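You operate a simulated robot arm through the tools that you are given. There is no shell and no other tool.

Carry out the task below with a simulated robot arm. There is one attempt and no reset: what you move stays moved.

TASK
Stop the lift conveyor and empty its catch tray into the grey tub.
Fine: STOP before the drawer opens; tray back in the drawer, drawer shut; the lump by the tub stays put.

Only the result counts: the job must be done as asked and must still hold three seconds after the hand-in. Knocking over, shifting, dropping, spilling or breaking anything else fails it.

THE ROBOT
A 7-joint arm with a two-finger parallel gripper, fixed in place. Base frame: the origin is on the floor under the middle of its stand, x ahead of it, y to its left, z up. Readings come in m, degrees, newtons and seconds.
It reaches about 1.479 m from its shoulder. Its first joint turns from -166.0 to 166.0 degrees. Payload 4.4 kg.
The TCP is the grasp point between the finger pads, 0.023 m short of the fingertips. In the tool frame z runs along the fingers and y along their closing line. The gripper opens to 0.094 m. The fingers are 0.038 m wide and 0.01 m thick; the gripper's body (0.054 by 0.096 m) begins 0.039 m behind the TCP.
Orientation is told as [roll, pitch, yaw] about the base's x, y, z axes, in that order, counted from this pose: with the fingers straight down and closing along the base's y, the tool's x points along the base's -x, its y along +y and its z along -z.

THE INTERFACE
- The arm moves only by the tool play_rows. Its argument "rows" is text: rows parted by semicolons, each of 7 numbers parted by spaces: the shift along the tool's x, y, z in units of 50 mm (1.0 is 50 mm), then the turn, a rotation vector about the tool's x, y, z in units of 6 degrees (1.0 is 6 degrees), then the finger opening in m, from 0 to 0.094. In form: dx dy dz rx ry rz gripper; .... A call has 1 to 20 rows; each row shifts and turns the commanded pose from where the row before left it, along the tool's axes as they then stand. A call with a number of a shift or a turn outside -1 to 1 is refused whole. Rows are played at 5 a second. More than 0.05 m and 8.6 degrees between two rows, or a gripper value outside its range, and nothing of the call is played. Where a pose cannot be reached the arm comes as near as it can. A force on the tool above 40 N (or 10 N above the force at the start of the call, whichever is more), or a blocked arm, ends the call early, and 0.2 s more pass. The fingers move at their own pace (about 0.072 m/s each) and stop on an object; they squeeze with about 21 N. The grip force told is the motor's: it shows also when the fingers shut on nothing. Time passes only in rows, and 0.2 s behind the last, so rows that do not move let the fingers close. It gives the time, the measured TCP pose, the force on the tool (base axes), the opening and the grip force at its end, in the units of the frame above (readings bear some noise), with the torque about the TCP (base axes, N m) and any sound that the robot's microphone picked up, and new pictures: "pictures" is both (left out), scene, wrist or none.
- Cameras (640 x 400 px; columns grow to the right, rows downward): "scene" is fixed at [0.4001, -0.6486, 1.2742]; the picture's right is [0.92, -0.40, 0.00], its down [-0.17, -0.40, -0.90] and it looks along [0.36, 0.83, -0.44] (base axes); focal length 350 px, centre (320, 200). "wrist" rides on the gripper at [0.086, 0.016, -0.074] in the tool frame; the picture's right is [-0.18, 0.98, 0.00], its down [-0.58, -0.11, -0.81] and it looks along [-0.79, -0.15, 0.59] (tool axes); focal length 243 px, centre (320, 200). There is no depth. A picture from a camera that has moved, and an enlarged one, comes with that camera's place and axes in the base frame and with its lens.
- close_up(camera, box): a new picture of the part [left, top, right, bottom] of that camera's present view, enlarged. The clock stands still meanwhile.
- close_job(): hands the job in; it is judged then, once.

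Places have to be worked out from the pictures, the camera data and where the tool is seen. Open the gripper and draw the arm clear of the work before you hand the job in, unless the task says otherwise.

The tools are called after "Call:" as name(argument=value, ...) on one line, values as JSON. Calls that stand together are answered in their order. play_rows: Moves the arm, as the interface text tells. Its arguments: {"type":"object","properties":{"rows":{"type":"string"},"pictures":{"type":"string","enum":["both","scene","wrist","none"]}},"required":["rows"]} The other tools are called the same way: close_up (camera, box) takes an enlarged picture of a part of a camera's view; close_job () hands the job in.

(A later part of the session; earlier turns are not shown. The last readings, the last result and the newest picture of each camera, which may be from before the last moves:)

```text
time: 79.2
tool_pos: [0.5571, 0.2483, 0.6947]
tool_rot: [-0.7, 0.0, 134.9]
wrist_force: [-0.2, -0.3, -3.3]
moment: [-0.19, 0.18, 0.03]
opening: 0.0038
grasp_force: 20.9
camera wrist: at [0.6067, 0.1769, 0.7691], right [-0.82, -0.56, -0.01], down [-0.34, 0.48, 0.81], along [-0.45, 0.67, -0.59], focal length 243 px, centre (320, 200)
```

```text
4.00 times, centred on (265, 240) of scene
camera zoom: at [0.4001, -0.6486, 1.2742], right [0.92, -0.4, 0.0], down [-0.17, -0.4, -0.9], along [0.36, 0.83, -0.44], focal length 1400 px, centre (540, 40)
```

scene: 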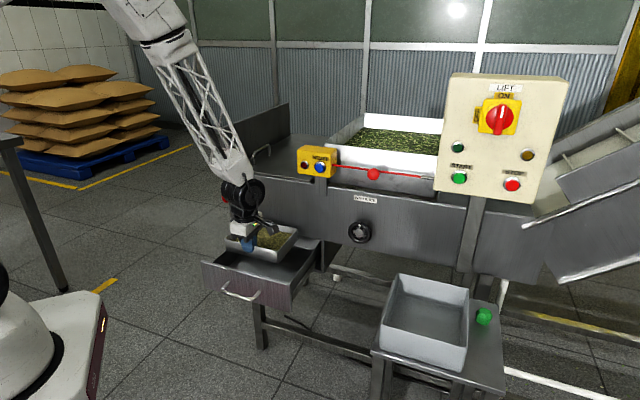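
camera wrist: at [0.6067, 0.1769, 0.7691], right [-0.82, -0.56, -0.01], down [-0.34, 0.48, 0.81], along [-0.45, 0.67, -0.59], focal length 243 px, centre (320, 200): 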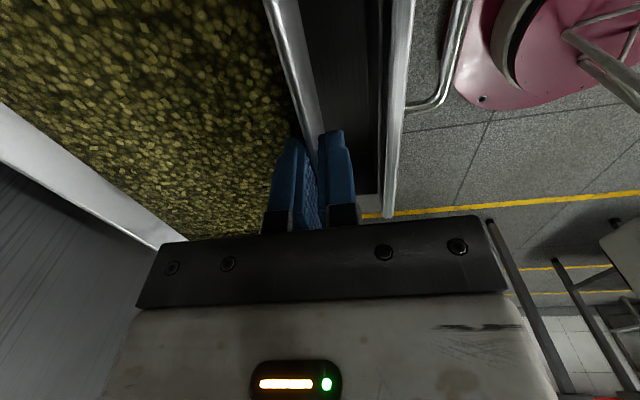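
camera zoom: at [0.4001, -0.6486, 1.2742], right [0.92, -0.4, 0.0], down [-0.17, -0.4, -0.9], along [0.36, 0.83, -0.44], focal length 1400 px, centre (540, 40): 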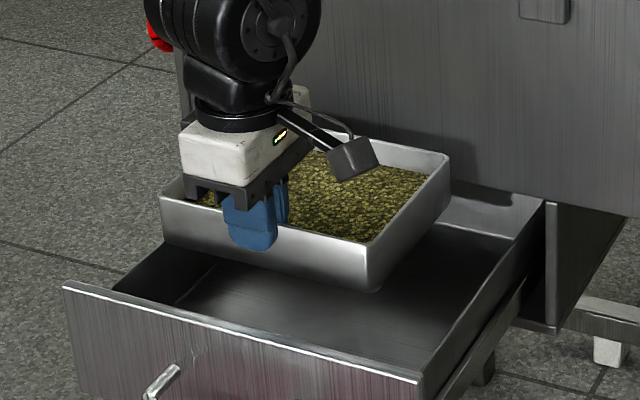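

The tray is out, level and held (3.3 N, wall about 40 mm tall). I continue with smooth ramps: raise another 13 cm and back off 14 cm from the conveyor.

Call:
play_rows(rows="0 0.028 -0.027 0 0 0 0;0 0.056 -0.054 0 0 0 0;0 0.083 -0.081 0 0 0 0;0 0.111 -0.108 0 0 0 0;0 0.139 -0.135 0 0 0 0;0 0.167 -0.162 0 0 0 0;0 0.195 -0.189 0 0 0 0;0 0.222 -0.216 0 0 0 0;0 0.25 -0.243 0 0 0 0;0 0.278 -0.27 0 0 0 0;0 0.25 -0.243 0 0 0 0;0 0.222 -0.216 0 0 0 0;0 0.195 -0.189 0 0 0 0;0 0.167 -0.162 0 0 0 0;0 0.139 -0.135 0 0 0 0;0 0.111 -0.108 0 0 0 0;0 0.083 -0.081 0 0 0 0;0 0.056 -0.054 0 0 0 0;0 0.028 -0.027 0 0 0 0;0 0 0 0 0 0 0")

```text
time: 83.4
tool_pos: [0.4567, 0.1506, 0.829]
tool_rot: [-0.8, -0.1, 135.1]
wrist_force: [-0.9, -0.3, -3.1]
moment: [-0.13, 0.17, 0.02]
opening: 0.0037
grasp_force: 20.7
camera wrist: at [0.5069, 0.0782, 0.9027], right [-0.83, -0.56, -0.01], down [-0.34, 0.48, 0.81], along [-0.45, 0.67, -0.59], focal length 243 px, centre (320, 200)
```

scene: 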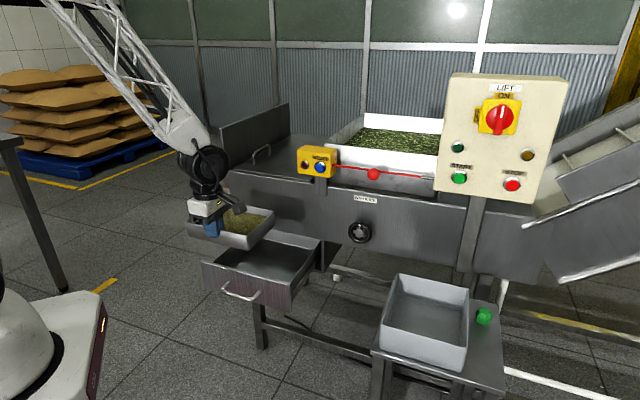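
wrist: 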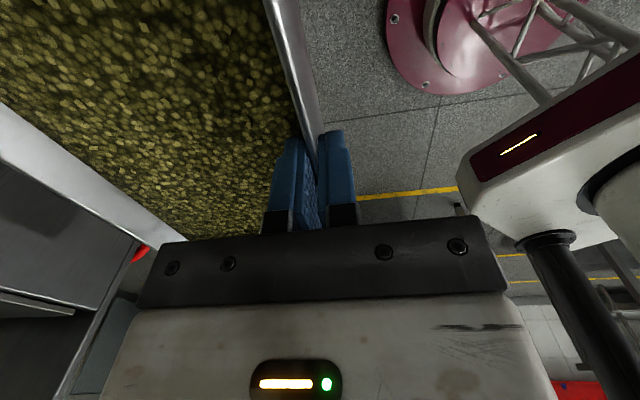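

Holding steady. Now I carry the tray toward the tub along the conveyor direction in three smooth stages.

Call:
play_rows(rows="0.041 0 0 0 0 0 0;0.083 0 0 0 0 0 0;0.124 0 0 0 0 0 0;0.166 0 0 0 0 0 0;0.207 0 0 0 0 0 0;0.248 0 0 0 0 0 0;0.29 0 0 0 0 0 0;0.331 0 0 0 0 0 0;0.373 0 0 0 0 0 0;0.414 0 0 0 0 0 0;0.373 0 0 0 0 0 0;0.331 0 0 0 0 0 0;0.29 0 0 0 0 0 0;0.248 0 0 0 0 0 0;0.207 0 0 0 0 0 0;0.166 0 0 0 0 0 0;0.124 0 0 0 0 0 0;0.083 0 0 0 0 0 0;0.041 0 0 0 0 0 0;0 0 0 0 0 0 0", pictures="scene")

```text
time: 87.6
tool_pos: [0.603, 0.003, 0.8294]
tool_rot: [-0.7, 0.0, 135.0]
wrist_force: [-0.6, 0.0, -3.7]
moment: [-0.13, 0.18, -0.02]
opening: 0.0039
grasp_force: 20.9
```

scene: 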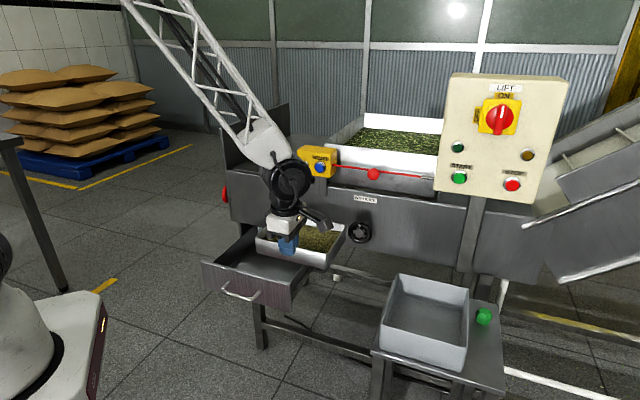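

The tray is still level and held (moment ≈0.22 N·m, opening unchanged). Second stage.

Call:
play_rows(rows="0.041 0 0 0 0 0 0;0.083 0 0 0 0 0 0;0.124 0 0 0 0 0 0;0.166 0 0 0 0 0 0;0.207 0 0 0 0 0 0;0.248 0 0 0 0 0 0;0.29 0 0 0 0 0 0;0.331 0 0 0 0 0 0;0.373 0 0 0 0 0 0;0.414 0 0 0 0 0 0;0.373 0 0 0 0 0 0;0.331 0 0 0 0 0 0;0.29 0 0 0 0 0 0;0.248 0 0 0 0 0 0;0.207 0 0 0 0 0 0;0.166 0 0 0 0 0 0;0.124 0 0 0 0 0 0;0.083 0 0 0 0 0 0;0.041 0 0 0 0 0 0;0 0 0 0 0 0 0", pictures="scene")

```text
time: 91.8
tool_pos: [0.75, -0.1427, 0.8287]
tool_rot: [-0.9, 0.0, 135.0]
wrist_force: [0.6, 0.5, -2.9]
moment: [-0.15, 0.18, -0.01]
opening: 0.0037
grasp_force: 21.1
```

scene: 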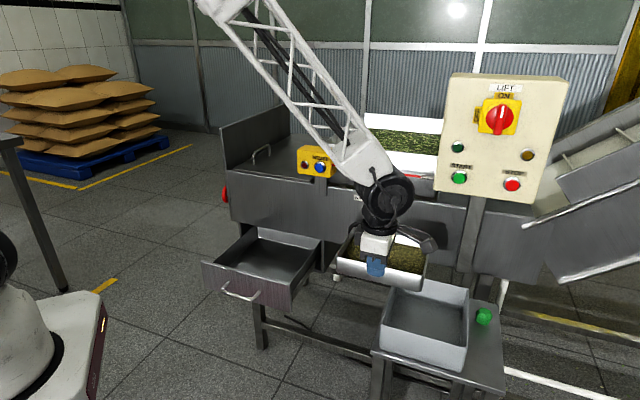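

Third stage brings the tray's left rim over the tub's middle.

Call:
play_rows(rows="0.041 0 0 0 0 0 0;0.083 0 0 0 0 0 0;0.124 0 0 0 0 0 0;0.166 0 0 0 0 0 0;0.207 0 0 0 0 0 0;0.248 0 0 0 0 0 0;0.29 0 0 0 0 0 0;0.331 0 0 0 0 0 0;0.373 0 0 0 0 0 0;0.414 0 0 0 0 0 0;0.373 0 0 0 0 0 0;0.331 0 0 0 0 0 0;0.29 0 0 0 0 0 0;0.248 0 0 0 0 0 0;0.207 0 0 0 0 0 0;0.166 0 0 0 0 0 0;0.124 0 0 0 0 0 0;0.083 0 0 0 0 0 0;0.041 0 0 0 0 0 0;0 0 0 0 0 0 0")

Call:
close_up(camera="scene", box=[370, 190, 550, 370])

```text
time: 96.0
tool_pos: [0.8961, -0.29, 0.829]
tool_rot: [-0.9, 0.0, 135.1]
wrist_force: [0.6, 1.0, -3.4]
moment: [-0.21, 0.19, -0.03]
opening: 0.0039
grasp_force: 20.8
camera wrist: at [0.9463, -0.3617, 0.903], right [-0.83, -0.56, -0.01], down [-0.34, 0.48, 0.81], along [-0.45, 0.67, -0.59], focal length 243 px, centre (320, 200)
```

scene: 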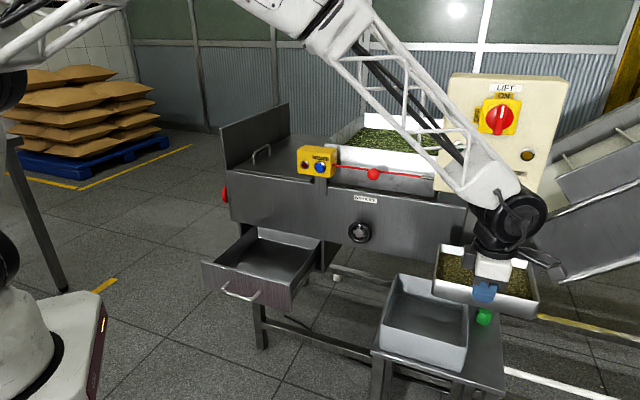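
wrist: 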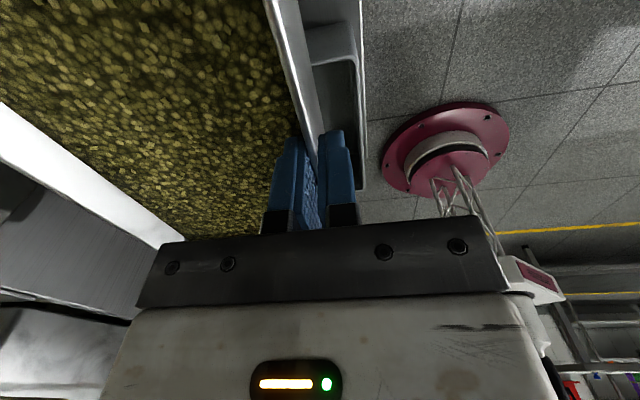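

```text
2.22 times, centred on (460, 280) of scene
camera zoom: at [0.4001, -0.6486, 1.2742], right [0.92, -0.4, 0.0], down [-0.17, -0.4, -0.9], along [0.36, 0.83, -0.44], focal length 778 px, centre (9, 22)
```

zoom: 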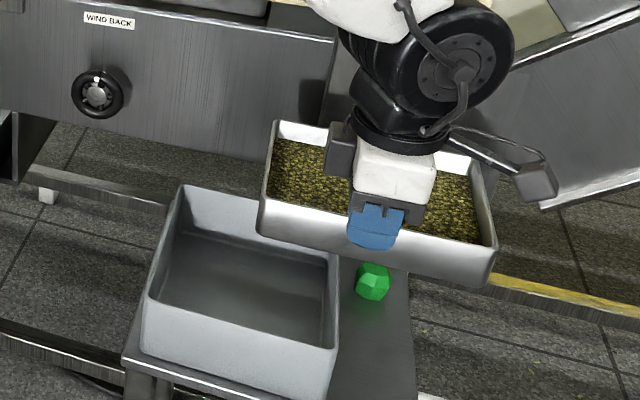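

The tray hangs level with its left rim over the tub centre (rim edge u≈0.75, n 0.43–0.57). I lower 6 cm and shift 2 cm right so crumbs sliding left stay well inside the tub.

Call:
play_rows(rows="0.0076 0 0.0245 0 0 0 0;0.0152 0 0.049 0 0 0 0;0.0228 0 0.0735 0 0 0 0;0.0304 0 0.098 0 0 0 0;0.038 0 0.1225 0 0 0 0;0.0456 0 0.147 0 0 0 0;0.0532 0 0.1715 0 0 0 0;0.0456 0 0.147 0 0 0 0;0.038 0 0.1225 0 0 0 0;0.0304 0 0.098 0 0 0 0;0.0228 0 0.0735 0 0 0 0;0.0152 0 0.049 0 0 0 0;0.0076 0 0.0245 0 0 0 0;0 0 0 0 0 0 0")

Call:
close_up(camera="scene", box=[370, 210, 550, 390])

```text
time: 99.0
tool_pos: [0.9097, -0.3017, 0.7711]
tool_rot: [-0.8, -0.1, 135.0]
wrist_force: [0.6, 0.1, -3.4]
moment: [-0.17, 0.15, 0.0]
opening: 0.0038
grasp_force: 20.9
camera wrist: at [0.9605, -0.3744, 0.8433], right [-0.82, -0.56, -0.01], down [-0.34, 0.48, 0.81], along [-0.45, 0.67, -0.59], focal length 243 px, centre (320, 200)
```

scene: 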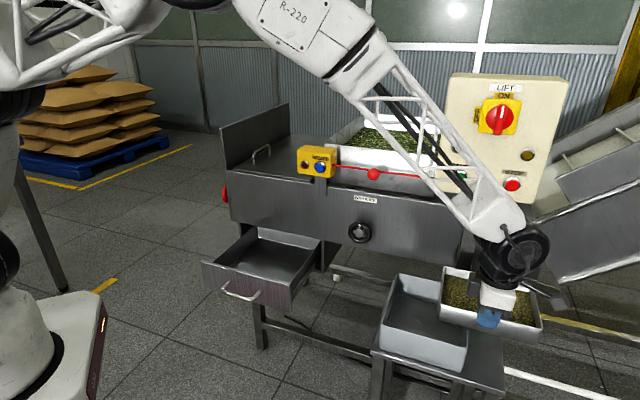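
wrist: 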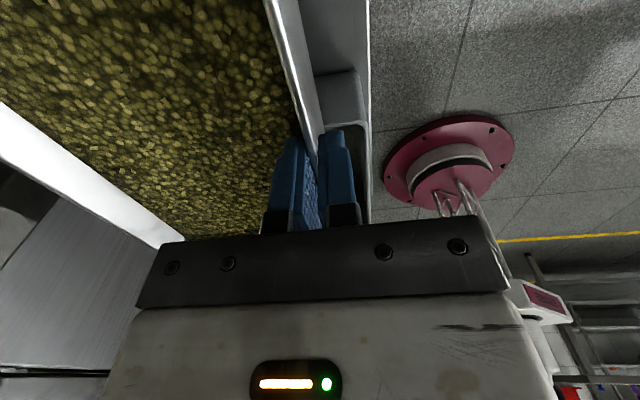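

```text
2.22 times, centred on (460, 300) of scene
camera zoom: at [0.4001, -0.6486, 1.2742], right [0.92, -0.4, 0.0], down [-0.17, -0.4, -0.9], along [0.36, 0.83, -0.44], focal length 778 px, centre (9, -22)
```

zoom: 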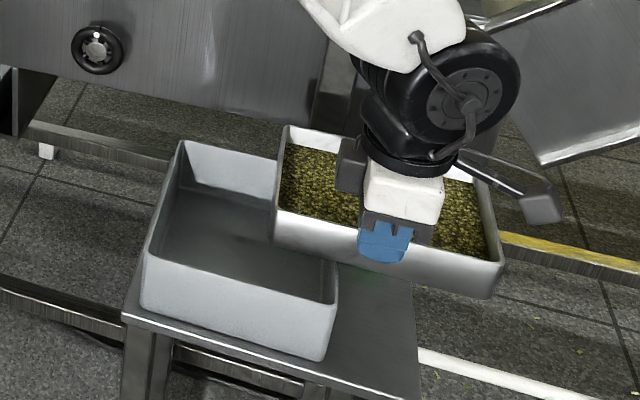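

Left rim edge now sits at u≈0.767, z≈0.76, inside the tub's span. I start tipping smoothly about that edge, to about 42° first.

Call:
play_rows(rows="-0.0015 0 -0.0131 0 0.07 0 0;-0.0032 0 -0.0262 0 0.14 0 0;-0.005 0 -0.0393 0 0.21 0 0;-0.0068 0 -0.0524 0 0.28 0 0;-0.0088 0 -0.0655 0 0.35 0 0;-0.011 0 -0.0787 0 0.42 0 0;-0.0131 0 -0.0918 0 0.49 0 0;-0.0154 0 -0.105 0 0.56 0 0;-0.0178 0 -0.1182 0 0.63 0 0;-0.0202 0 -0.1314 0 0.7 0 0;-0.0178 0 -0.1182 0 0.63 0 0;-0.0154 0 -0.105 0 0.56 0 0;-0.0131 0 -0.0918 0 0.49 0 0;-0.011 0 -0.0787 0 0.42 0 0;-0.0088 0 -0.0655 0 0.35 0 0;-0.0068 0 -0.0524 0 0.28 0 0;-0.005 0 -0.0393 0 0.21 0 0;-0.0032 0 -0.0262 0 0.14 0 0;-0.0015 0 -0.0131 0 0.07 0 0;0 0 0 0 0 0 0")

Call:
close_up(camera="scene", box=[370, 210, 550, 390])

```text
time: 103.2
tool_pos: [0.8877, -0.2818, 0.8274]
tool_rot: [-1.2, 42.1, 134.3]
wrist_force: [0.1, 0.0, -3.2]
moment: [-0.14, 0.2, 0.01]
opening: 0.0037
grasp_force: 21.2
camera wrist: at [0.8874, -0.3027, 0.9399], right [-0.79, -0.6, -0.14], down [-0.61, 0.76, 0.21], along [-0.02, 0.25, -0.97], focal length 243 px, centre (320, 200)
```

scene: 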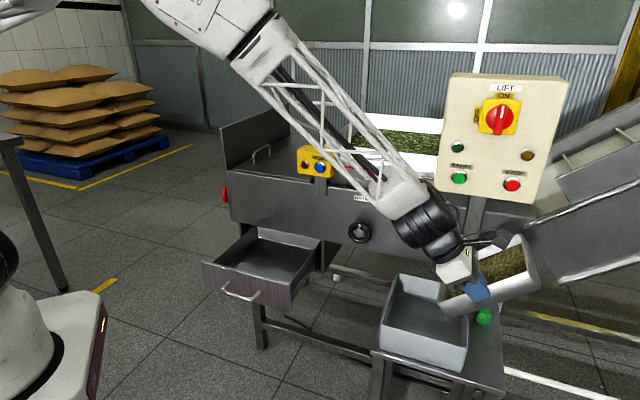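
wrist: 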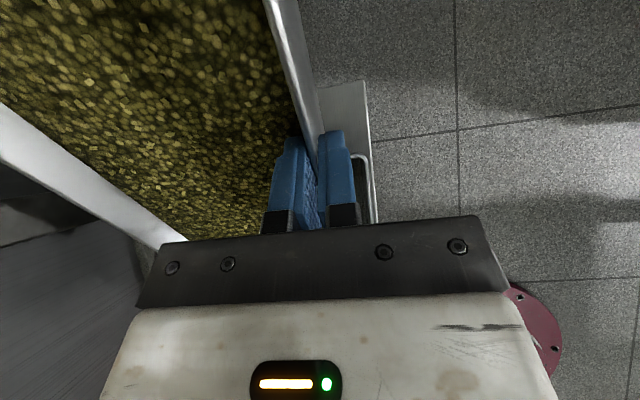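

```text
2.22 times, centred on (460, 300) of scene
camera zoom: at [0.4001, -0.6486, 1.2742], right [0.92, -0.4, 0.0], down [-0.17, -0.4, -0.9], along [0.36, 0.83, -0.44], focal length 778 px, centre (9, -22)
```

zoom: 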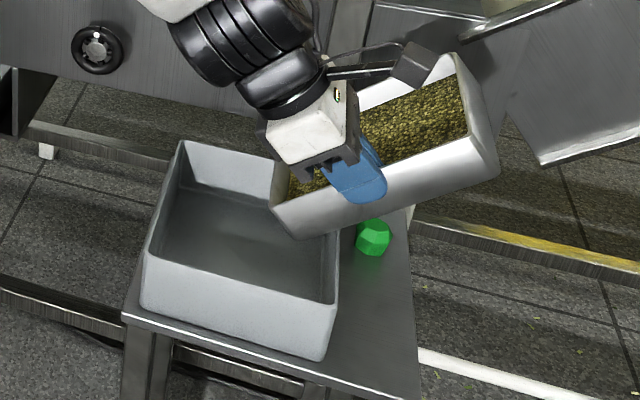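

At 42° the crumbs have not yet moved and the rim edge is still over the tub; the lump is untouched. I continue tipping smoothly to about 84°.

Call:
play_rows(rows="-0.0015 0 -0.0131 0 0.07 0 0;-0.0032 0 -0.0262 0 0.14 0 0;-0.005 0 -0.0393 0 0.21 0 0;-0.0068 0 -0.0524 0 0.28 0 0;-0.0088 0 -0.0655 0 0.35 0 0;-0.011 0 -0.0787 0 0.42 0 0;-0.0131 0 -0.0918 0 0.49 0 0;-0.0154 0 -0.105 0 0.56 0 0;-0.0178 0 -0.1182 0 0.63 0 0;-0.0202 0 -0.1314 0 0.7 0 0;-0.0178 0 -0.1182 0 0.63 0 0;-0.0154 0 -0.105 0 0.56 0 0;-0.0131 0 -0.0918 0 0.49 0 0;-0.011 0 -0.0787 0 0.42 0 0;-0.0088 0 -0.0655 0 0.35 0 0;-0.0068 0 -0.0524 0 0.28 0 0;-0.005 0 -0.0393 0 0.21 0 0;-0.0032 0 -0.0262 0 0.14 0 0;-0.0015 0 -0.0131 0 0.07 0 0;0 0 0 0 0 0 0")

Call:
close_up(camera="scene", box=[370, 210, 550, 390])

```text
time: 107.4
tool_pos: [0.8454, -0.24, 0.8493]
tool_rot: [-7.5, 83.9, 127.6]
wrist_force: [-0.2, 0.0, -3.0]
moment: [-0.1, 0.18, -0.01]
opening: 0.0038
grasp_force: 21.4
camera wrist: at [0.7877, -0.2036, 0.9424], right [-0.71, -0.68, -0.2], down [-0.53, 0.69, -0.49], along [0.47, -0.24, -0.85], focal length 243 px, centre (320, 200)
```

scene: 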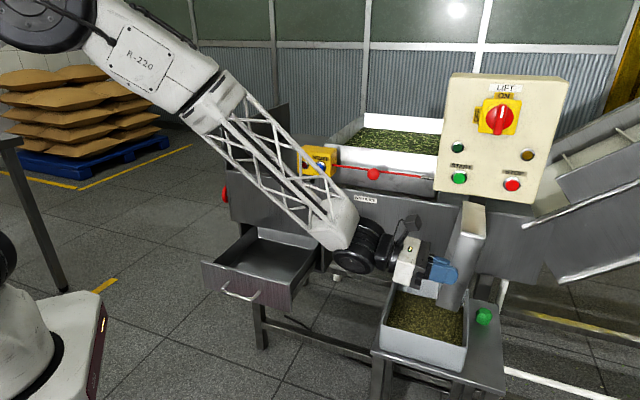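
wrist: 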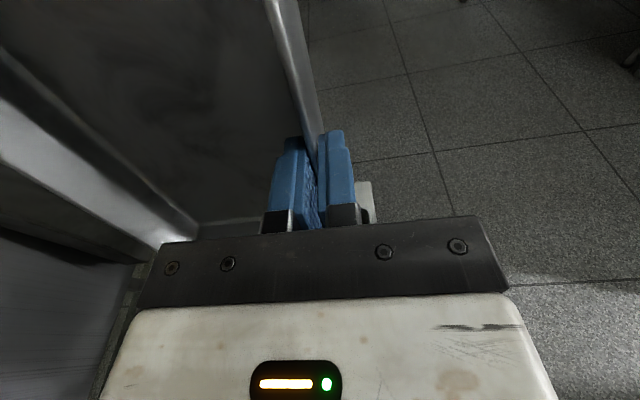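

```text
2.22 times, centred on (460, 300) of scene
camera zoom: at [0.4001, -0.6486, 1.2742], right [0.92, -0.4, 0.0], down [-0.17, -0.4, -0.9], along [0.36, 0.83, -0.44], focal length 778 px, centre (9, -22)
```

zoom: 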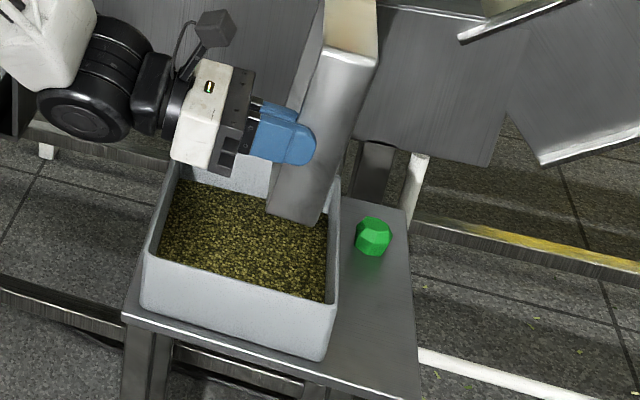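

The crumbs have dropped into the tub. I check the tray interior for leftovers.

Call:
close_up(camera="wrist", box=[0, 0, 330, 250])

Call:
close_up(camera="scene", box=[380, 250, 500, 370])

```text
1.60 times, centred on (165, 125) of wrist
camera zoom: at [0.7877, -0.2036, 0.9424], right [-0.71, -0.68, -0.2], down [-0.53, 0.69, -0.49], along [0.47, -0.24, -0.85], focal length 388 px, centre (568, 320)
```

zoom: 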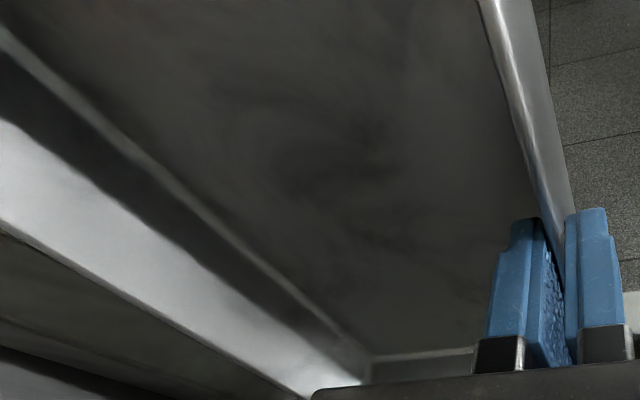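

```text
3.33 times, centred on (440, 310) of scene
camera zoom: at [0.4001, -0.6486, 1.2742], right [0.92, -0.4, 0.0], down [-0.17, -0.4, -0.9], along [0.36, 0.83, -0.44], focal length 1167 px, centre (-80, -167)
```

zoom: 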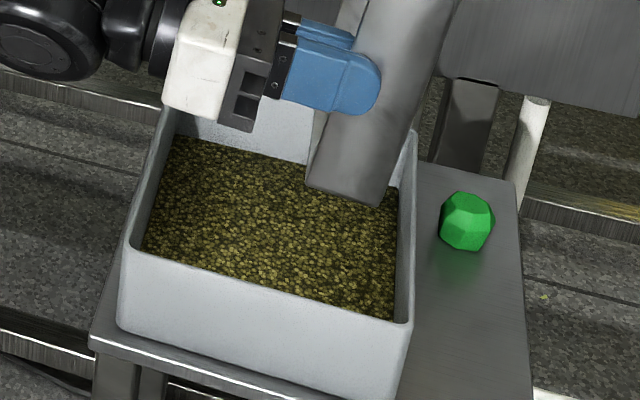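

The tray floor looks bare and the crumbs lie inside the tub, lump untouched. I tip about 24° further to be sure nothing stays behind, then pause a moment.

Call:
play_rows(rows="-0.0038 0 -0.0302 0 0.16 0 0;-0.008 0 -0.0603 0 0.32 0 0;-0.0128 0 -0.0905 0 0.48 0 0;-0.0181 0 -0.1206 0 0.64 0 0;-0.0239 0 -0.1508 0 0.8 0 0;-0.0181 0 -0.1206 0 0.64 0 0;-0.0128 0 -0.0905 0 0.48 0 0;-0.008 0 -0.0603 0 0.32 0 0;-0.0038 0 -0.0302 0 0.16 0 0;0 0 0 0 0 0 0;0 0 0 0 0 0 0;0 0 0 0 0 0 0;0 0 0 0 0 0 0")

Call:
close_up(camera="scene", box=[350, 210, 530, 390])

```text
time: 110.2
tool_pos: [0.8195, -0.2148, 0.8413]
tool_rot: [-177.4, 71.9, -42.6]
wrist_force: [-0.4, 0.2, -1.9]
moment: [-0.06, 0.16, -0.01]
opening: 0.004
grasp_force: 21.3
camera wrist: at [0.7397, -0.1556, 0.8994], right [-0.65, -0.73, -0.19], down [-0.33, 0.5, -0.8], along [0.68, -0.46, -0.57], focal length 243 px, centre (320, 200)
```

scene: 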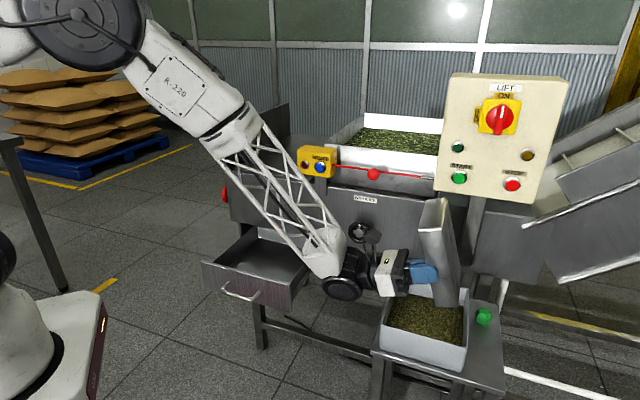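
wrist: 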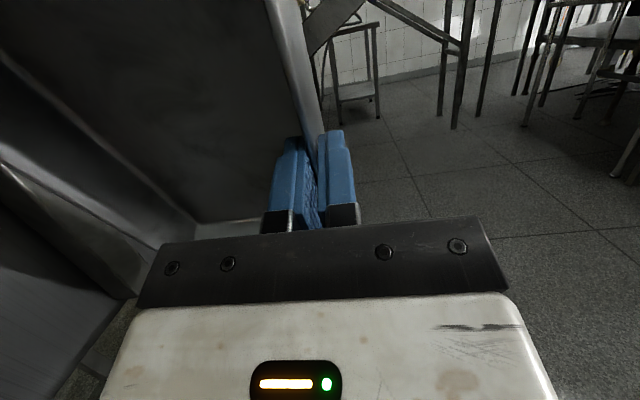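

```text
2.22 times, centred on (440, 300) of scene
camera zoom: at [0.4001, -0.6486, 1.2742], right [0.92, -0.4, 0.0], down [-0.17, -0.4, -0.9], along [0.36, 0.83, -0.44], focal length 778 px, centre (53, -22)
```

zoom: 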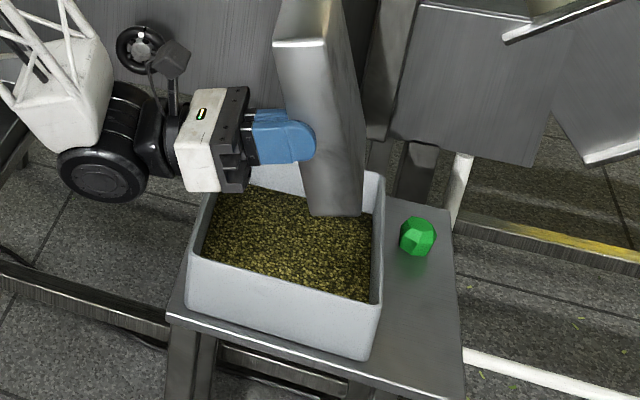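

The tray is clean and everything lies in the tub. I reverse the tipping smoothly along the same path to bring the empty tray level again.

Call:
play_rows(rows="0.0019 0 0.017 0 -0.09 0 0;0.0036 0 0.0339 0 -0.18 0 0;0.0052 0 0.0509 0 -0.27 0 0;0.0066 0 0.0678 0 -0.36 0 0;0.0079 0 0.0848 0 -0.45 0 0;0.009 0 0.1018 0 -0.54 0 0;0.0099 0 0.1187 0 -0.63 0 0;0.0107 0 0.1357 0 -0.72 0 0;0.0113 0 0.1526 0 -0.81 0 0;0.0118 0 0.1696 0 -0.9 0 0;0.0113 0 0.1526 0 -0.81 0 0;0.0107 0 0.1357 0 -0.72 0 0;0.0099 0 0.1187 0 -0.63 0 0;0.009 0 0.1018 0 -0.54 0 0;0.0079 0 0.0848 0 -0.45 0 0;0.0066 0 0.0678 0 -0.36 0 0;0.0052 0 0.0509 0 -0.27 0 0;0.0036 0 0.0339 0 -0.18 0 0;0.0019 0 0.017 0 -0.09 0 0;0 0 0 0 0 0 0", pictures="scene")

```text
time: 114.4
tool_pos: [0.8776, -0.271, 0.8372]
tool_rot: [-1.3, 54.1, 133.9]
wrist_force: [0.5, -0.1, -2.8]
moment: [-0.11, 0.17, 0.01]
opening: 0.0038
grasp_force: 21.0
```

scene: 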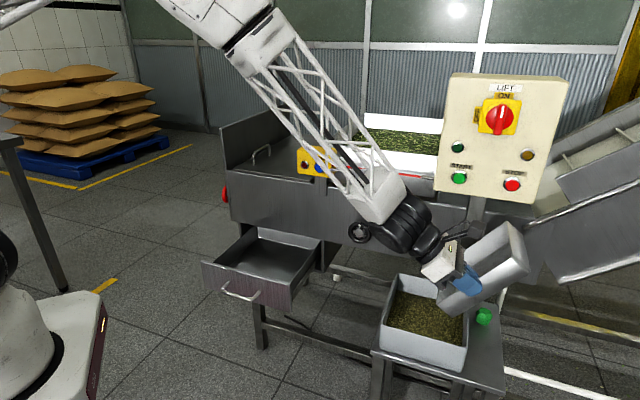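

The first half of the return went well, tray still firmly held. I complete the levelling.

Call:
play_rows(rows="0.0019 0 0.017 0 -0.09 0 0;0.0036 0 0.0339 0 -0.18 0 0;0.0052 0 0.0509 0 -0.27 0 0;0.0066 0 0.0678 0 -0.36 0 0;0.0079 0 0.0848 0 -0.45 0 0;0.009 0 0.1018 0 -0.54 0 0;0.0099 0 0.1187 0 -0.63 0 0;0.0107 0 0.1357 0 -0.72 0 0;0.0113 0 0.1526 0 -0.81 0 0;0.0118 0 0.1696 0 -0.9 0 0;0.0113 0 0.1526 0 -0.81 0 0;0.0107 0 0.1357 0 -0.72 0 0;0.0099 0 0.1187 0 -0.63 0 0;0.009 0 0.1018 0 -0.54 0 0;0.0079 0 0.0848 0 -0.45 0 0;0.0066 0 0.0678 0 -0.36 0 0;0.0052 0 0.0509 0 -0.27 0 0;0.0036 0 0.0339 0 -0.18 0 0;0.0019 0 0.017 0 -0.09 0 0;0 0 0 0 0 0 0")

Call:
close_up(camera="scene", box=[370, 210, 550, 390])

```text
time: 118.6
tool_pos: [0.9106, -0.303, 0.7688]
tool_rot: [-0.8, -0.1, 135.0]
wrist_force: [0.2, -0.1, -1.4]
moment: [-0.14, 0.14, 0.0]
opening: 0.004
grasp_force: 21.6
camera wrist: at [0.9603, -0.3737, 0.8433], right [-0.83, -0.56, -0.01], down [-0.34, 0.48, 0.81], along [-0.45, 0.67, -0.59], focal length 243 px, centre (320, 200)
```

scene: 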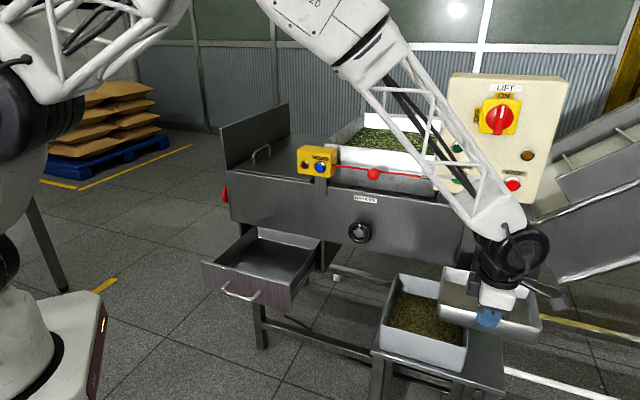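
wrist: 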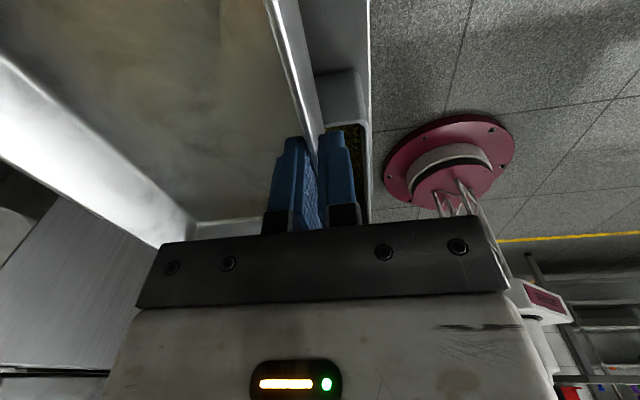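

```text
2.22 times, centred on (460, 300) of scene
camera zoom: at [0.4001, -0.6486, 1.2742], right [0.92, -0.4, 0.0], down [-0.17, -0.4, -0.9], along [0.36, 0.83, -0.44], focal length 778 px, centre (9, -22)
```

zoom: 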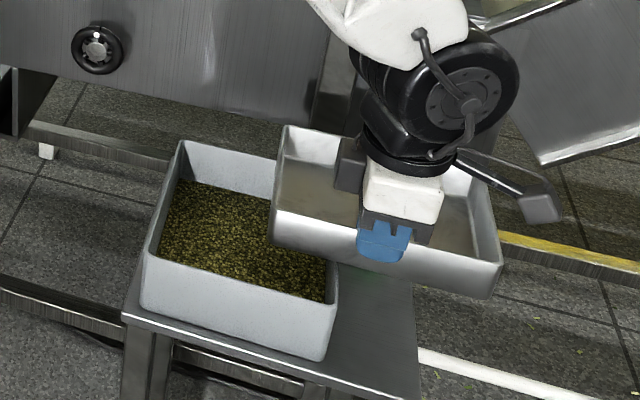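

The empty tray is level and held. I retrace: raise it clear of the tub first.

Call:
play_rows(rows="-0.0076 0 -0.0245 0 0 0 0;-0.0152 0 -0.049 0 0 0 0;-0.0228 0 -0.0735 0 0 0 0;-0.0304 0 -0.098 0 0 0 0;-0.038 0 -0.1225 0 0 0 0;-0.0456 0 -0.147 0 0 0 0;-0.0532 0 -0.1715 0 0 0 0;-0.0456 0 -0.147 0 0 0 0;-0.038 0 -0.1225 0 0 0 0;-0.0304 0 -0.098 0 0 0 0;-0.0228 0 -0.0735 0 0 0 0;-0.0152 0 -0.049 0 0 0 0;-0.0076 0 -0.0245 0 0 0 0;0 0 0 0 0 0 0", pictures="none")

Call:
play_rows(rows="-0.041 0 0 0 0 0 0;-0.083 0 0 0 0 0 0;-0.124 0 0 0 0 0 0;-0.166 0 0 0 0 0 0;-0.207 0 0 0 0 0 0;-0.248 0 0 0 0 0 0;-0.29 0 0 0 0 0 0;-0.331 0 0 0 0 0 0;-0.373 0 0 0 0 0 0;-0.414 0 0 0 0 0 0;-0.373 0 0 0 0 0 0;-0.331 0 0 0 0 0 0;-0.29 0 0 0 0 0 0;-0.248 0 0 0 0 0 0;-0.207 0 0 0 0 0 0;-0.166 0 0 0 0 0 0;-0.124 0 0 0 0 0 0;-0.083 0 0 0 0 0 0;-0.041 0 0 0 0 0 0;0 0 0 0 0 0 0", pictures="scene")

```text
time: 121.6
tool_pos: [0.8966, -0.29, 0.8304]
tool_rot: [-0.8, 0.0, 135.0]
wrist_force: [0.0, 0.8, -2.7]
moment: [-0.11, 0.15, 0.02]
opening: 0.0038
grasp_force: 21.0
```

```text
time: 125.8
tool_pos: [0.748, -0.1424, 0.8289]
tool_rot: [-0.8, 0.1, 134.9]
wrist_force: [-0.2, -0.4, -2.9]
moment: [-0.08, 0.14, -0.03]
opening: 0.0038
grasp_force: 21.2
```

scene: 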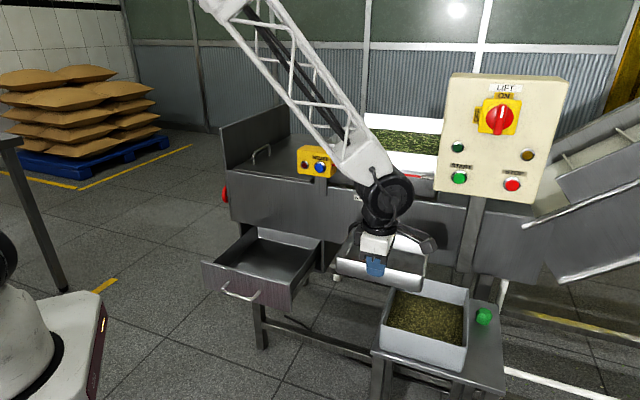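

The tray stays level (moment ~0.16 N·m) and the lump is where it was. I continue carrying it back toward the drawer.

Call:
play_rows(rows="-0.041 0 0 0 0 0 0;-0.083 0 0 0 0 0 0;-0.124 0 0 0 0 0 0;-0.166 0 0 0 0 0 0;-0.207 0 0 0 0 0 0;-0.248 0 0 0 0 0 0;-0.29 0 0 0 0 0 0;-0.331 0 0 0 0 0 0;-0.373 0 0 0 0 0 0;-0.414 0 0 0 0 0 0;-0.373 0 0 0 0 0 0;-0.331 0 0 0 0 0 0;-0.29 0 0 0 0 0 0;-0.248 0 0 0 0 0 0;-0.207 0 0 0 0 0 0;-0.166 0 0 0 0 0 0;-0.124 0 0 0 0 0 0;-0.083 0 0 0 0 0 0;-0.041 0 0 0 0 0 0;0 0 0 0 0 0 0", pictures="none")

Call:
play_rows(rows="-0.041 0 0 0 0 0 0;-0.083 0 0 0 0 0 0;-0.124 0 0 0 0 0 0;-0.166 0 0 0 0 0 0;-0.207 0 0 0 0 0 0;-0.248 0 0 0 0 0 0;-0.29 0 0 0 0 0 0;-0.331 0 0 0 0 0 0;-0.373 0 0 0 0 0 0;-0.414 0 0 0 0 0 0;-0.373 0 0 0 0 0 0;-0.331 0 0 0 0 0 0;-0.29 0 0 0 0 0 0;-0.248 0 0 0 0 0 0;-0.207 0 0 0 0 0 0;-0.166 0 0 0 0 0 0;-0.124 0 0 0 0 0 0;-0.083 0 0 0 0 0 0;-0.041 0 0 0 0 0 0;0 0 0 0 0 0 0")

```text
time: 130.0
tool_pos: [0.6026, 0.0037, 0.8297]
tool_rot: [-0.8, 0.0, 134.9]
wrist_force: [0.5, 0.8, -1.5]
moment: [-0.12, 0.13, 0.01]
opening: 0.0042
grasp_force: 21.6
```

```text
time: 134.2
tool_pos: [0.4571, 0.1484, 0.8302]
tool_rot: [-0.8, 0.0, 135.0]
wrist_force: [0.6, -0.4, -2.4]
moment: [-0.08, 0.13, 0.04]
opening: 0.004
grasp_force: 20.7
camera wrist: at [0.5072, 0.0777, 0.9032], right [-0.83, -0.56, -0.01], down [-0.34, 0.48, 0.81], along [-0.45, 0.67, -0.59], focal length 243 px, centre (320, 200)
```

scene: 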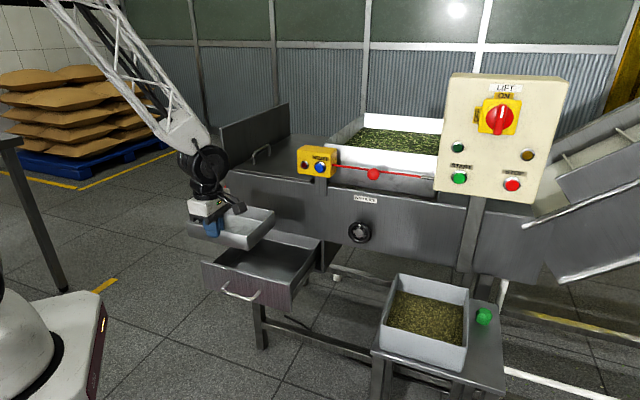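
wrist: 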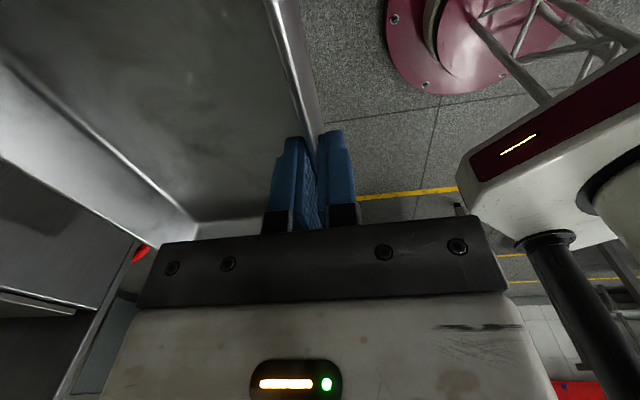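

Everything is retraced well; the empty tray is beside the drawer. I now reverse the raise/back-off move to bring it over the drawer.

Call:
play_rows(rows="0 -0.028 0.027 0 0 0 0;0 -0.056 0.054 0 0 0 0;0 -0.083 0.081 0 0 0 0;0 -0.111 0.108 0 0 0 0;0 -0.139 0.135 0 0 0 0;0 -0.167 0.162 0 0 0 0;0 -0.195 0.189 0 0 0 0;0 -0.222 0.216 0 0 0 0;0 -0.25 0.243 0 0 0 0;0 -0.278 0.27 0 0 0 0;0 -0.25 0.243 0 0 0 0;0 -0.222 0.216 0 0 0 0;0 -0.195 0.189 0 0 0 0;0 -0.167 0.162 0 0 0 0;0 -0.139 0.135 0 0 0 0;0 -0.111 0.108 0 0 0 0;0 -0.083 0.081 0 0 0 0;0 -0.056 0.054 0 0 0 0;0 -0.028 0.027 0 0 0 0;0 0 0 0 0 0 0")

Call:
close_up(camera="scene", box=[200, 190, 330, 290])

```text
time: 138.4
tool_pos: [0.5559, 0.2495, 0.6951]
tool_rot: [-0.8, 0.1, 135.0]
wrist_force: [0.0, 0.8, -2.7]
moment: [-0.14, 0.1, 0.02]
opening: 0.0039
grasp_force: 21.2
camera wrist: at [0.6065, 0.1774, 0.7693], right [-0.82, -0.56, -0.01], down [-0.34, 0.48, 0.81], along [-0.45, 0.67, -0.59], focal length 243 px, centre (320, 200)
```

scene: 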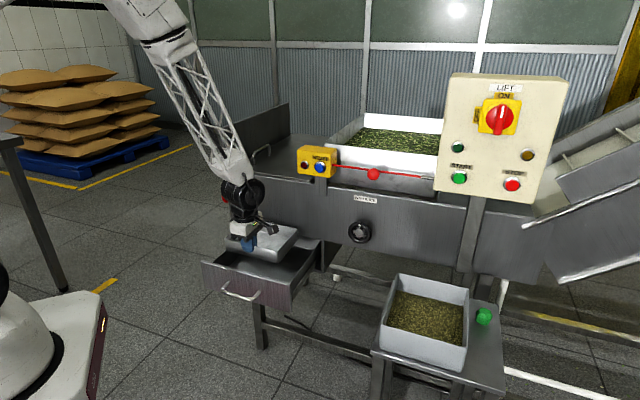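
wrist: 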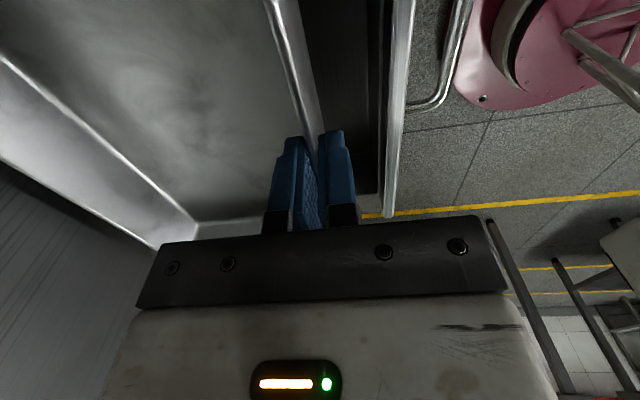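

```text
4.00 times, centred on (265, 240) of scene
camera zoom: at [0.4001, -0.6486, 1.2742], right [0.92, -0.4, 0.0], down [-0.17, -0.4, -0.9], along [0.36, 0.83, -0.44], focal length 1400 px, centre (540, 40)
```

zoom: 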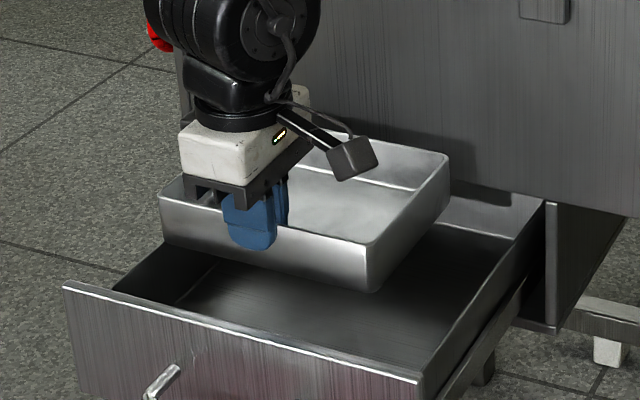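

The tray is directly above its original place in the drawer. I lower it along the reverse of the lift path.

Call:
play_rows(rows="0 -0.005 0.02 0 0 0 0;0 -0.01 0.04 0 0 0 0;0 -0.015 0.06 0 0 0 0;0 -0.02 0.08 0 0 0 0;0 -0.025 0.1 0 0 0 0;0 -0.03 0.12 0 0 0 0;0 -0.035 0.14 0 0 0 0;0 -0.04 0.16 0 0 0 0;0 -0.045 0.18 0 0 0 0;0 -0.045 0.18 0 0 0 0;0 -0.045 0.18 0 0 0 0;0 -0.04 0.16 0 0 0 0;0 -0.035 0.14 0 0 0 0;0 -0.03 0.12 0 0 0 0;0 -0.025 0.1 0 0 0 0;0 -0.02 0.08 0 0 0 0;0 -0.015 0.06 0 0 0 0;0 -0.01 0.04 0 0 0 0;0 -0.005 0.02 0 0 0 0;0 0 0 0 0 0 0")

Call:
close_up(camera="scene", box=[225, 225, 315, 285])

```text
time: 142.6
tool_pos: [0.5739, 0.2672, 0.5973]
tool_rot: [-0.8, 0.1, 135.0]
wrist_force: [-0.7, 0.6, -2.5]
moment: [-0.12, 0.13, -0.02]
opening: 0.0038
grasp_force: 21.1
camera wrist: at [0.6247, 0.1957, 0.6712], right [-0.82, -0.56, -0.01], down [-0.34, 0.48, 0.81], along [-0.45, 0.67, -0.59], focal length 243 px, centre (320, 200)
```

scene: 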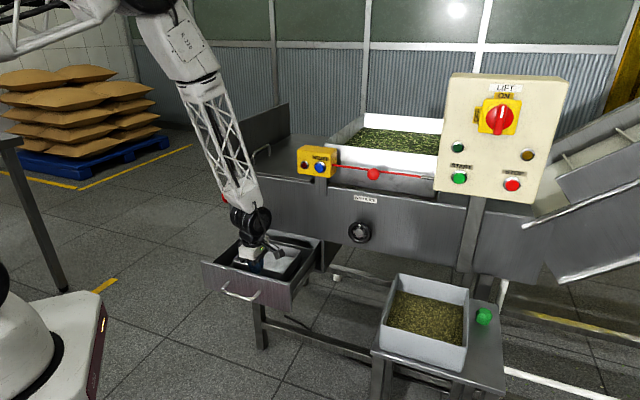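
wrist: 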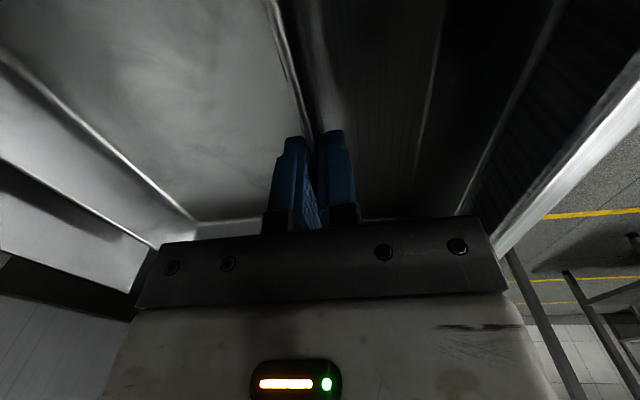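

```text
6.67 times, centred on (270, 255) of scene
camera zoom: at [0.4001, -0.6486, 1.2742], right [0.92, -0.4, 0.0], down [-0.17, -0.4, -0.9], along [0.36, 0.83, -0.44], focal length 2334 px, centre (653, -167)
```

zoom: 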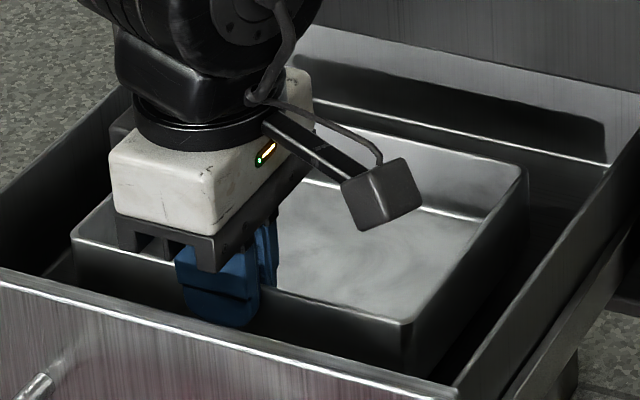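

About 1 cm above the drawer floor. I ease it down in small steps until the floor takes the weight.

Call:
play_rows(rows="0 0 0.02 0 0 0 0;0 0 0.03 0 0 0 0;0 0 0.03 0 0 0 0;0 0 0.03 0 0 0 0;0 0 0.03 0 0 0 0;0 0 0.03 0 0 0 0;0 0 0.02 0 0 0 0;0 0 0.02 0 0 0 0;0 0 0 0 0 0 0", pictures="none")

```text
time: 144.6
tool_pos: [0.575, 0.2694, 0.5863]
tool_rot: [-0.9, 0.2, 135.0]
wrist_force: [-0.7, -1.2, 2.5]
moment: [-0.51, -0.2, -0.08]
opening: 0.004
grasp_force: 20.7
```

The drawer floor now carries the tray (force turned upward). I open the fingers and rise straight up.

Call:
play_rows(rows="0 0 0 0 0 0 0.01;0 0 0 0 0 0 0.02;0 0 0 0 0 0 0.024;0 0 -0.1 0 0 0 0.024;0 0 -0.3 0 0 0 0.024;0 0 -0.5 0 0 0 0.024;0 0 -0.7 0 0 0 0.024;0 0 -0.7 0 0 0 0.024;0 0 -0.7 0 0 0 0.024;0 0 0 0 0 0 0.024")

Call:
close_up(camera="scene", box=[200, 210, 340, 310])

```text
time: 146.8
tool_pos: [0.5711, 0.266, 0.7357]
tool_rot: [-0.8, 0.0, 135.0]
wrist_force: [-0.5, -0.1, 0.6]
moment: [0.03, 0.0, 0.02]
opening: 0.0239
grasp_force: 0.1
camera wrist: at [0.6217, 0.1941, 0.8097], right [-0.82, -0.56, -0.01], down [-0.34, 0.48, 0.81], along [-0.45, 0.67, -0.59], focal length 243 px, centre (320, 200)
```

scene: 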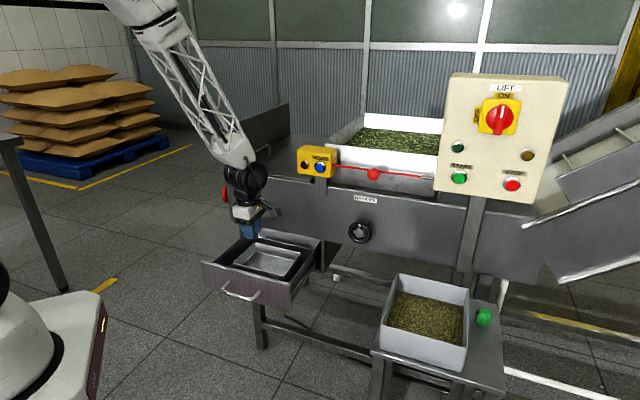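
wrist: 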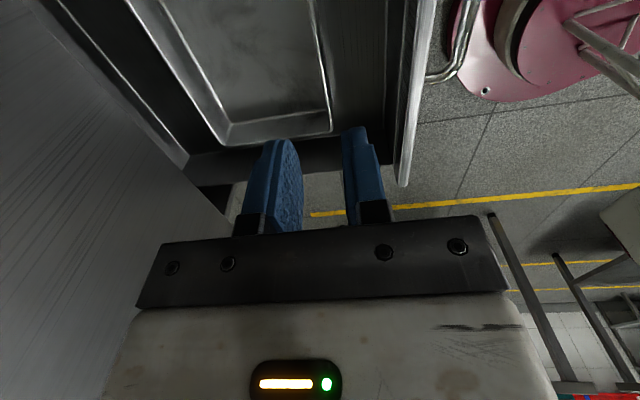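

```text
4.00 times, centred on (270, 260) of scene
camera zoom: at [0.4001, -0.6486, 1.2742], right [0.92, -0.4, 0.0], down [-0.17, -0.4, -0.9], along [0.36, 0.83, -0.44], focal length 1400 px, centre (520, -40)
```

zoom: 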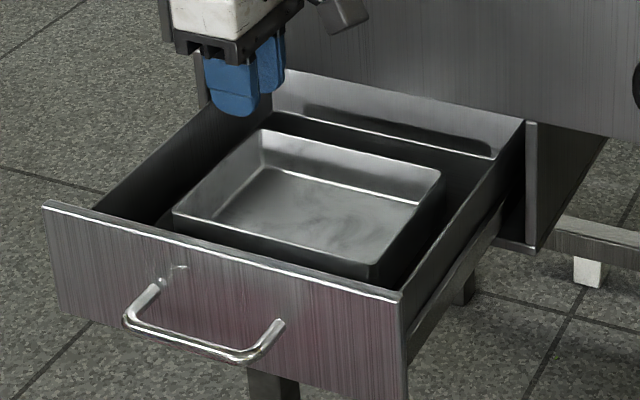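

The empty tray sits in its place. Now I lift away and turn the fingers toward the drawer front to take hold of the handle again for closing.

Call:
play_rows(rows="0 0 -0.6 0 0 0 0.042;0 0 -0.9 0 0 0 0.042;0 0 -0.9 0 0 0 0.042;0 0.3 -0.6 0 0 0 0.042;0 0.85 0 0 0 0 0.042;0 0.9 0 0 0 0 0.042;0 0.9 0 0 0 0 0.042;0 0.9 0 0 0 0 0.042;0 0.63 0 0 0 0 0.042;0 0 0 1 0 0 0.042;0 0 0 1 0 0 0.042;0 0 0 1 0 0 0.042;0 0 0 1 0 0 0.042;0 0 0 1 0 0 0.042;0 0 0 1 0 0 0.042;0 0 0 1 0 0 0.042;0 0 0 1 0 0 0.042;0 0 0 1 0 0 0.042;0 0 0 1 0 0 0.042;0 0 0 0 0 0 0.042")

```text
time: 151.0
tool_pos: [0.4141, 0.1068, 0.8833]
tool_rot: [-45.6, 0.0, 134.9]
wrist_force: [0.4, 0.2, 0.0]
moment: [0.01, 0.01, -0.01]
opening: 0.0421
grasp_force: 0.1
out of reach, approached as far as the arm can: row 17, 18, 19
camera wrist: at [0.4297, 0.0014, 0.9248], right [-0.62, -0.36, -0.7], down [-0.77, 0.06, 0.64], along [-0.19, 0.93, -0.31], focal length 243 px, centre (320, 200)
```

scene: 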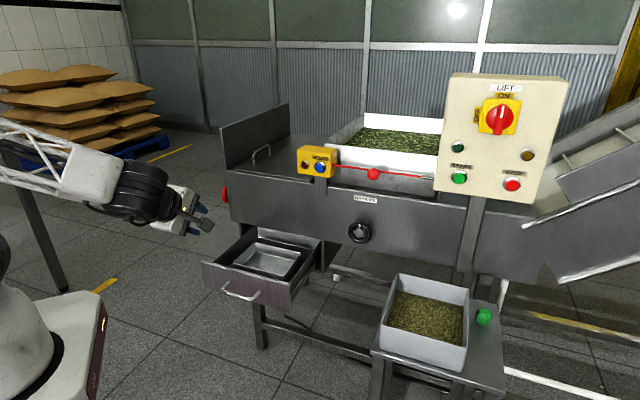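
wrist: 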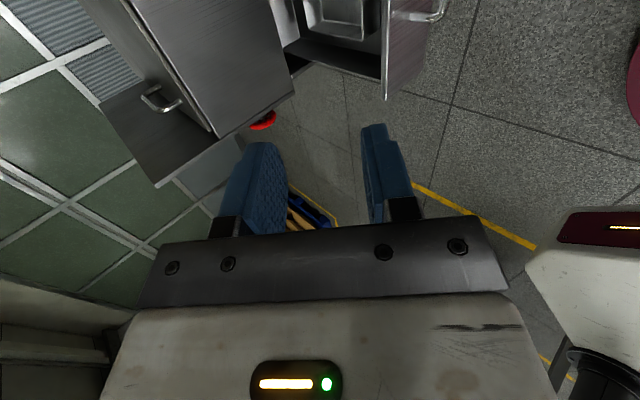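

The arm cannot tilt beyond ~46° in this wrist configuration. I return the fingers to straight down and will turn the hand back to the orientation that worked for the handle before.

Call:
play_rows(rows="0 0 0 -1 0 0 0.042;0 0 0 -1 0 0 0.042;0 0 0 -1 0 0 0.042;0 0 0 -1 0 0 0.042;0 0 0 -1 0 0 0.042;0 0 0 -1 0 0 0.042;0 0 0 -1 0 0 0.042;0 0 0 0 0 0 0.042;0 0 0 0 0 0 0.042", pictures="none")

```text
time: 153.0
tool_pos: [0.4137, 0.1071, 0.8835]
tool_rot: [-3.5, 0.0, 134.9]
wrist_force: [-0.3, -0.2, -0.3]
moment: [0.03, 0.0, 0.0]
opening: 0.0421
grasp_force: 0.0
```

The command followed the clipped pose, so 3.5° remains. I level it and turn the hand 180° back.

Call:
play_rows(rows="0 0 0 -0.583 0 0 0.042;0 0 0 0 0 1 0.042;0 0 0 0 0 1 0.042;0 0 0 0 0 1 0.042;0 0 0 0 0 1 0.042;0 0 0 0 0 1 0.042;0 0 0 0 0 1 0.042;0 0 0 0 0 1 0.042;0 0 0 0 0 1 0.042;0 0 0 0 0 1 0.042;0 0 0 0 0 1 0.042;0 0 0 0 0 1 0.042;0 0 0 0 0 1 0.042;0 0 0 0 0 1 0.042;0 0 0 0 0 1 0.042;0 0 0 0 0 1 0.042;0 0 0 0 0 1 0.042;0 0 0 0 0 1 0.042;0 0 0 0 0 1 0.042;0 0 0 0 0 1 0.042", pictures="none")

Call:
play_rows(rows="0 0 0 0 0 1 0.042;0 0 0 0 0 1 0.042;0 0 0 0 0 1 0.042;0 0 0 0 0 1 0.042;0 0 0 0 0 1 0.042;0 0 0 0 0 1 0.042;0 0 0 0 0 1 0.042;0 0 0 0 0 1 0.042;0 0 0 0 0 1 0.042;0 0 0 0 0 1 0.042;0 0 0 0 0 1 0.042;0 0 0 0 0 0 0.042", pictures="none")

```text
time: 157.2
tool_pos: [0.414, 0.1053, 0.883]
tool_rot: [0.0, -0.1, 20.8]
wrist_force: [0.4, 0.5, -0.7]
moment: [0.0, -0.04, -0.02]
opening: 0.0421
grasp_force: 0.1
```

```text
time: 159.8
tool_pos: [0.4135, 0.1068, 0.882]
tool_rot: [0.2, -0.1, -45.2]
wrist_force: [-0.1, 0.4, 0.1]
moment: [0.01, 0.04, 0.0]
opening: 0.0419
grasp_force: 0.1
```

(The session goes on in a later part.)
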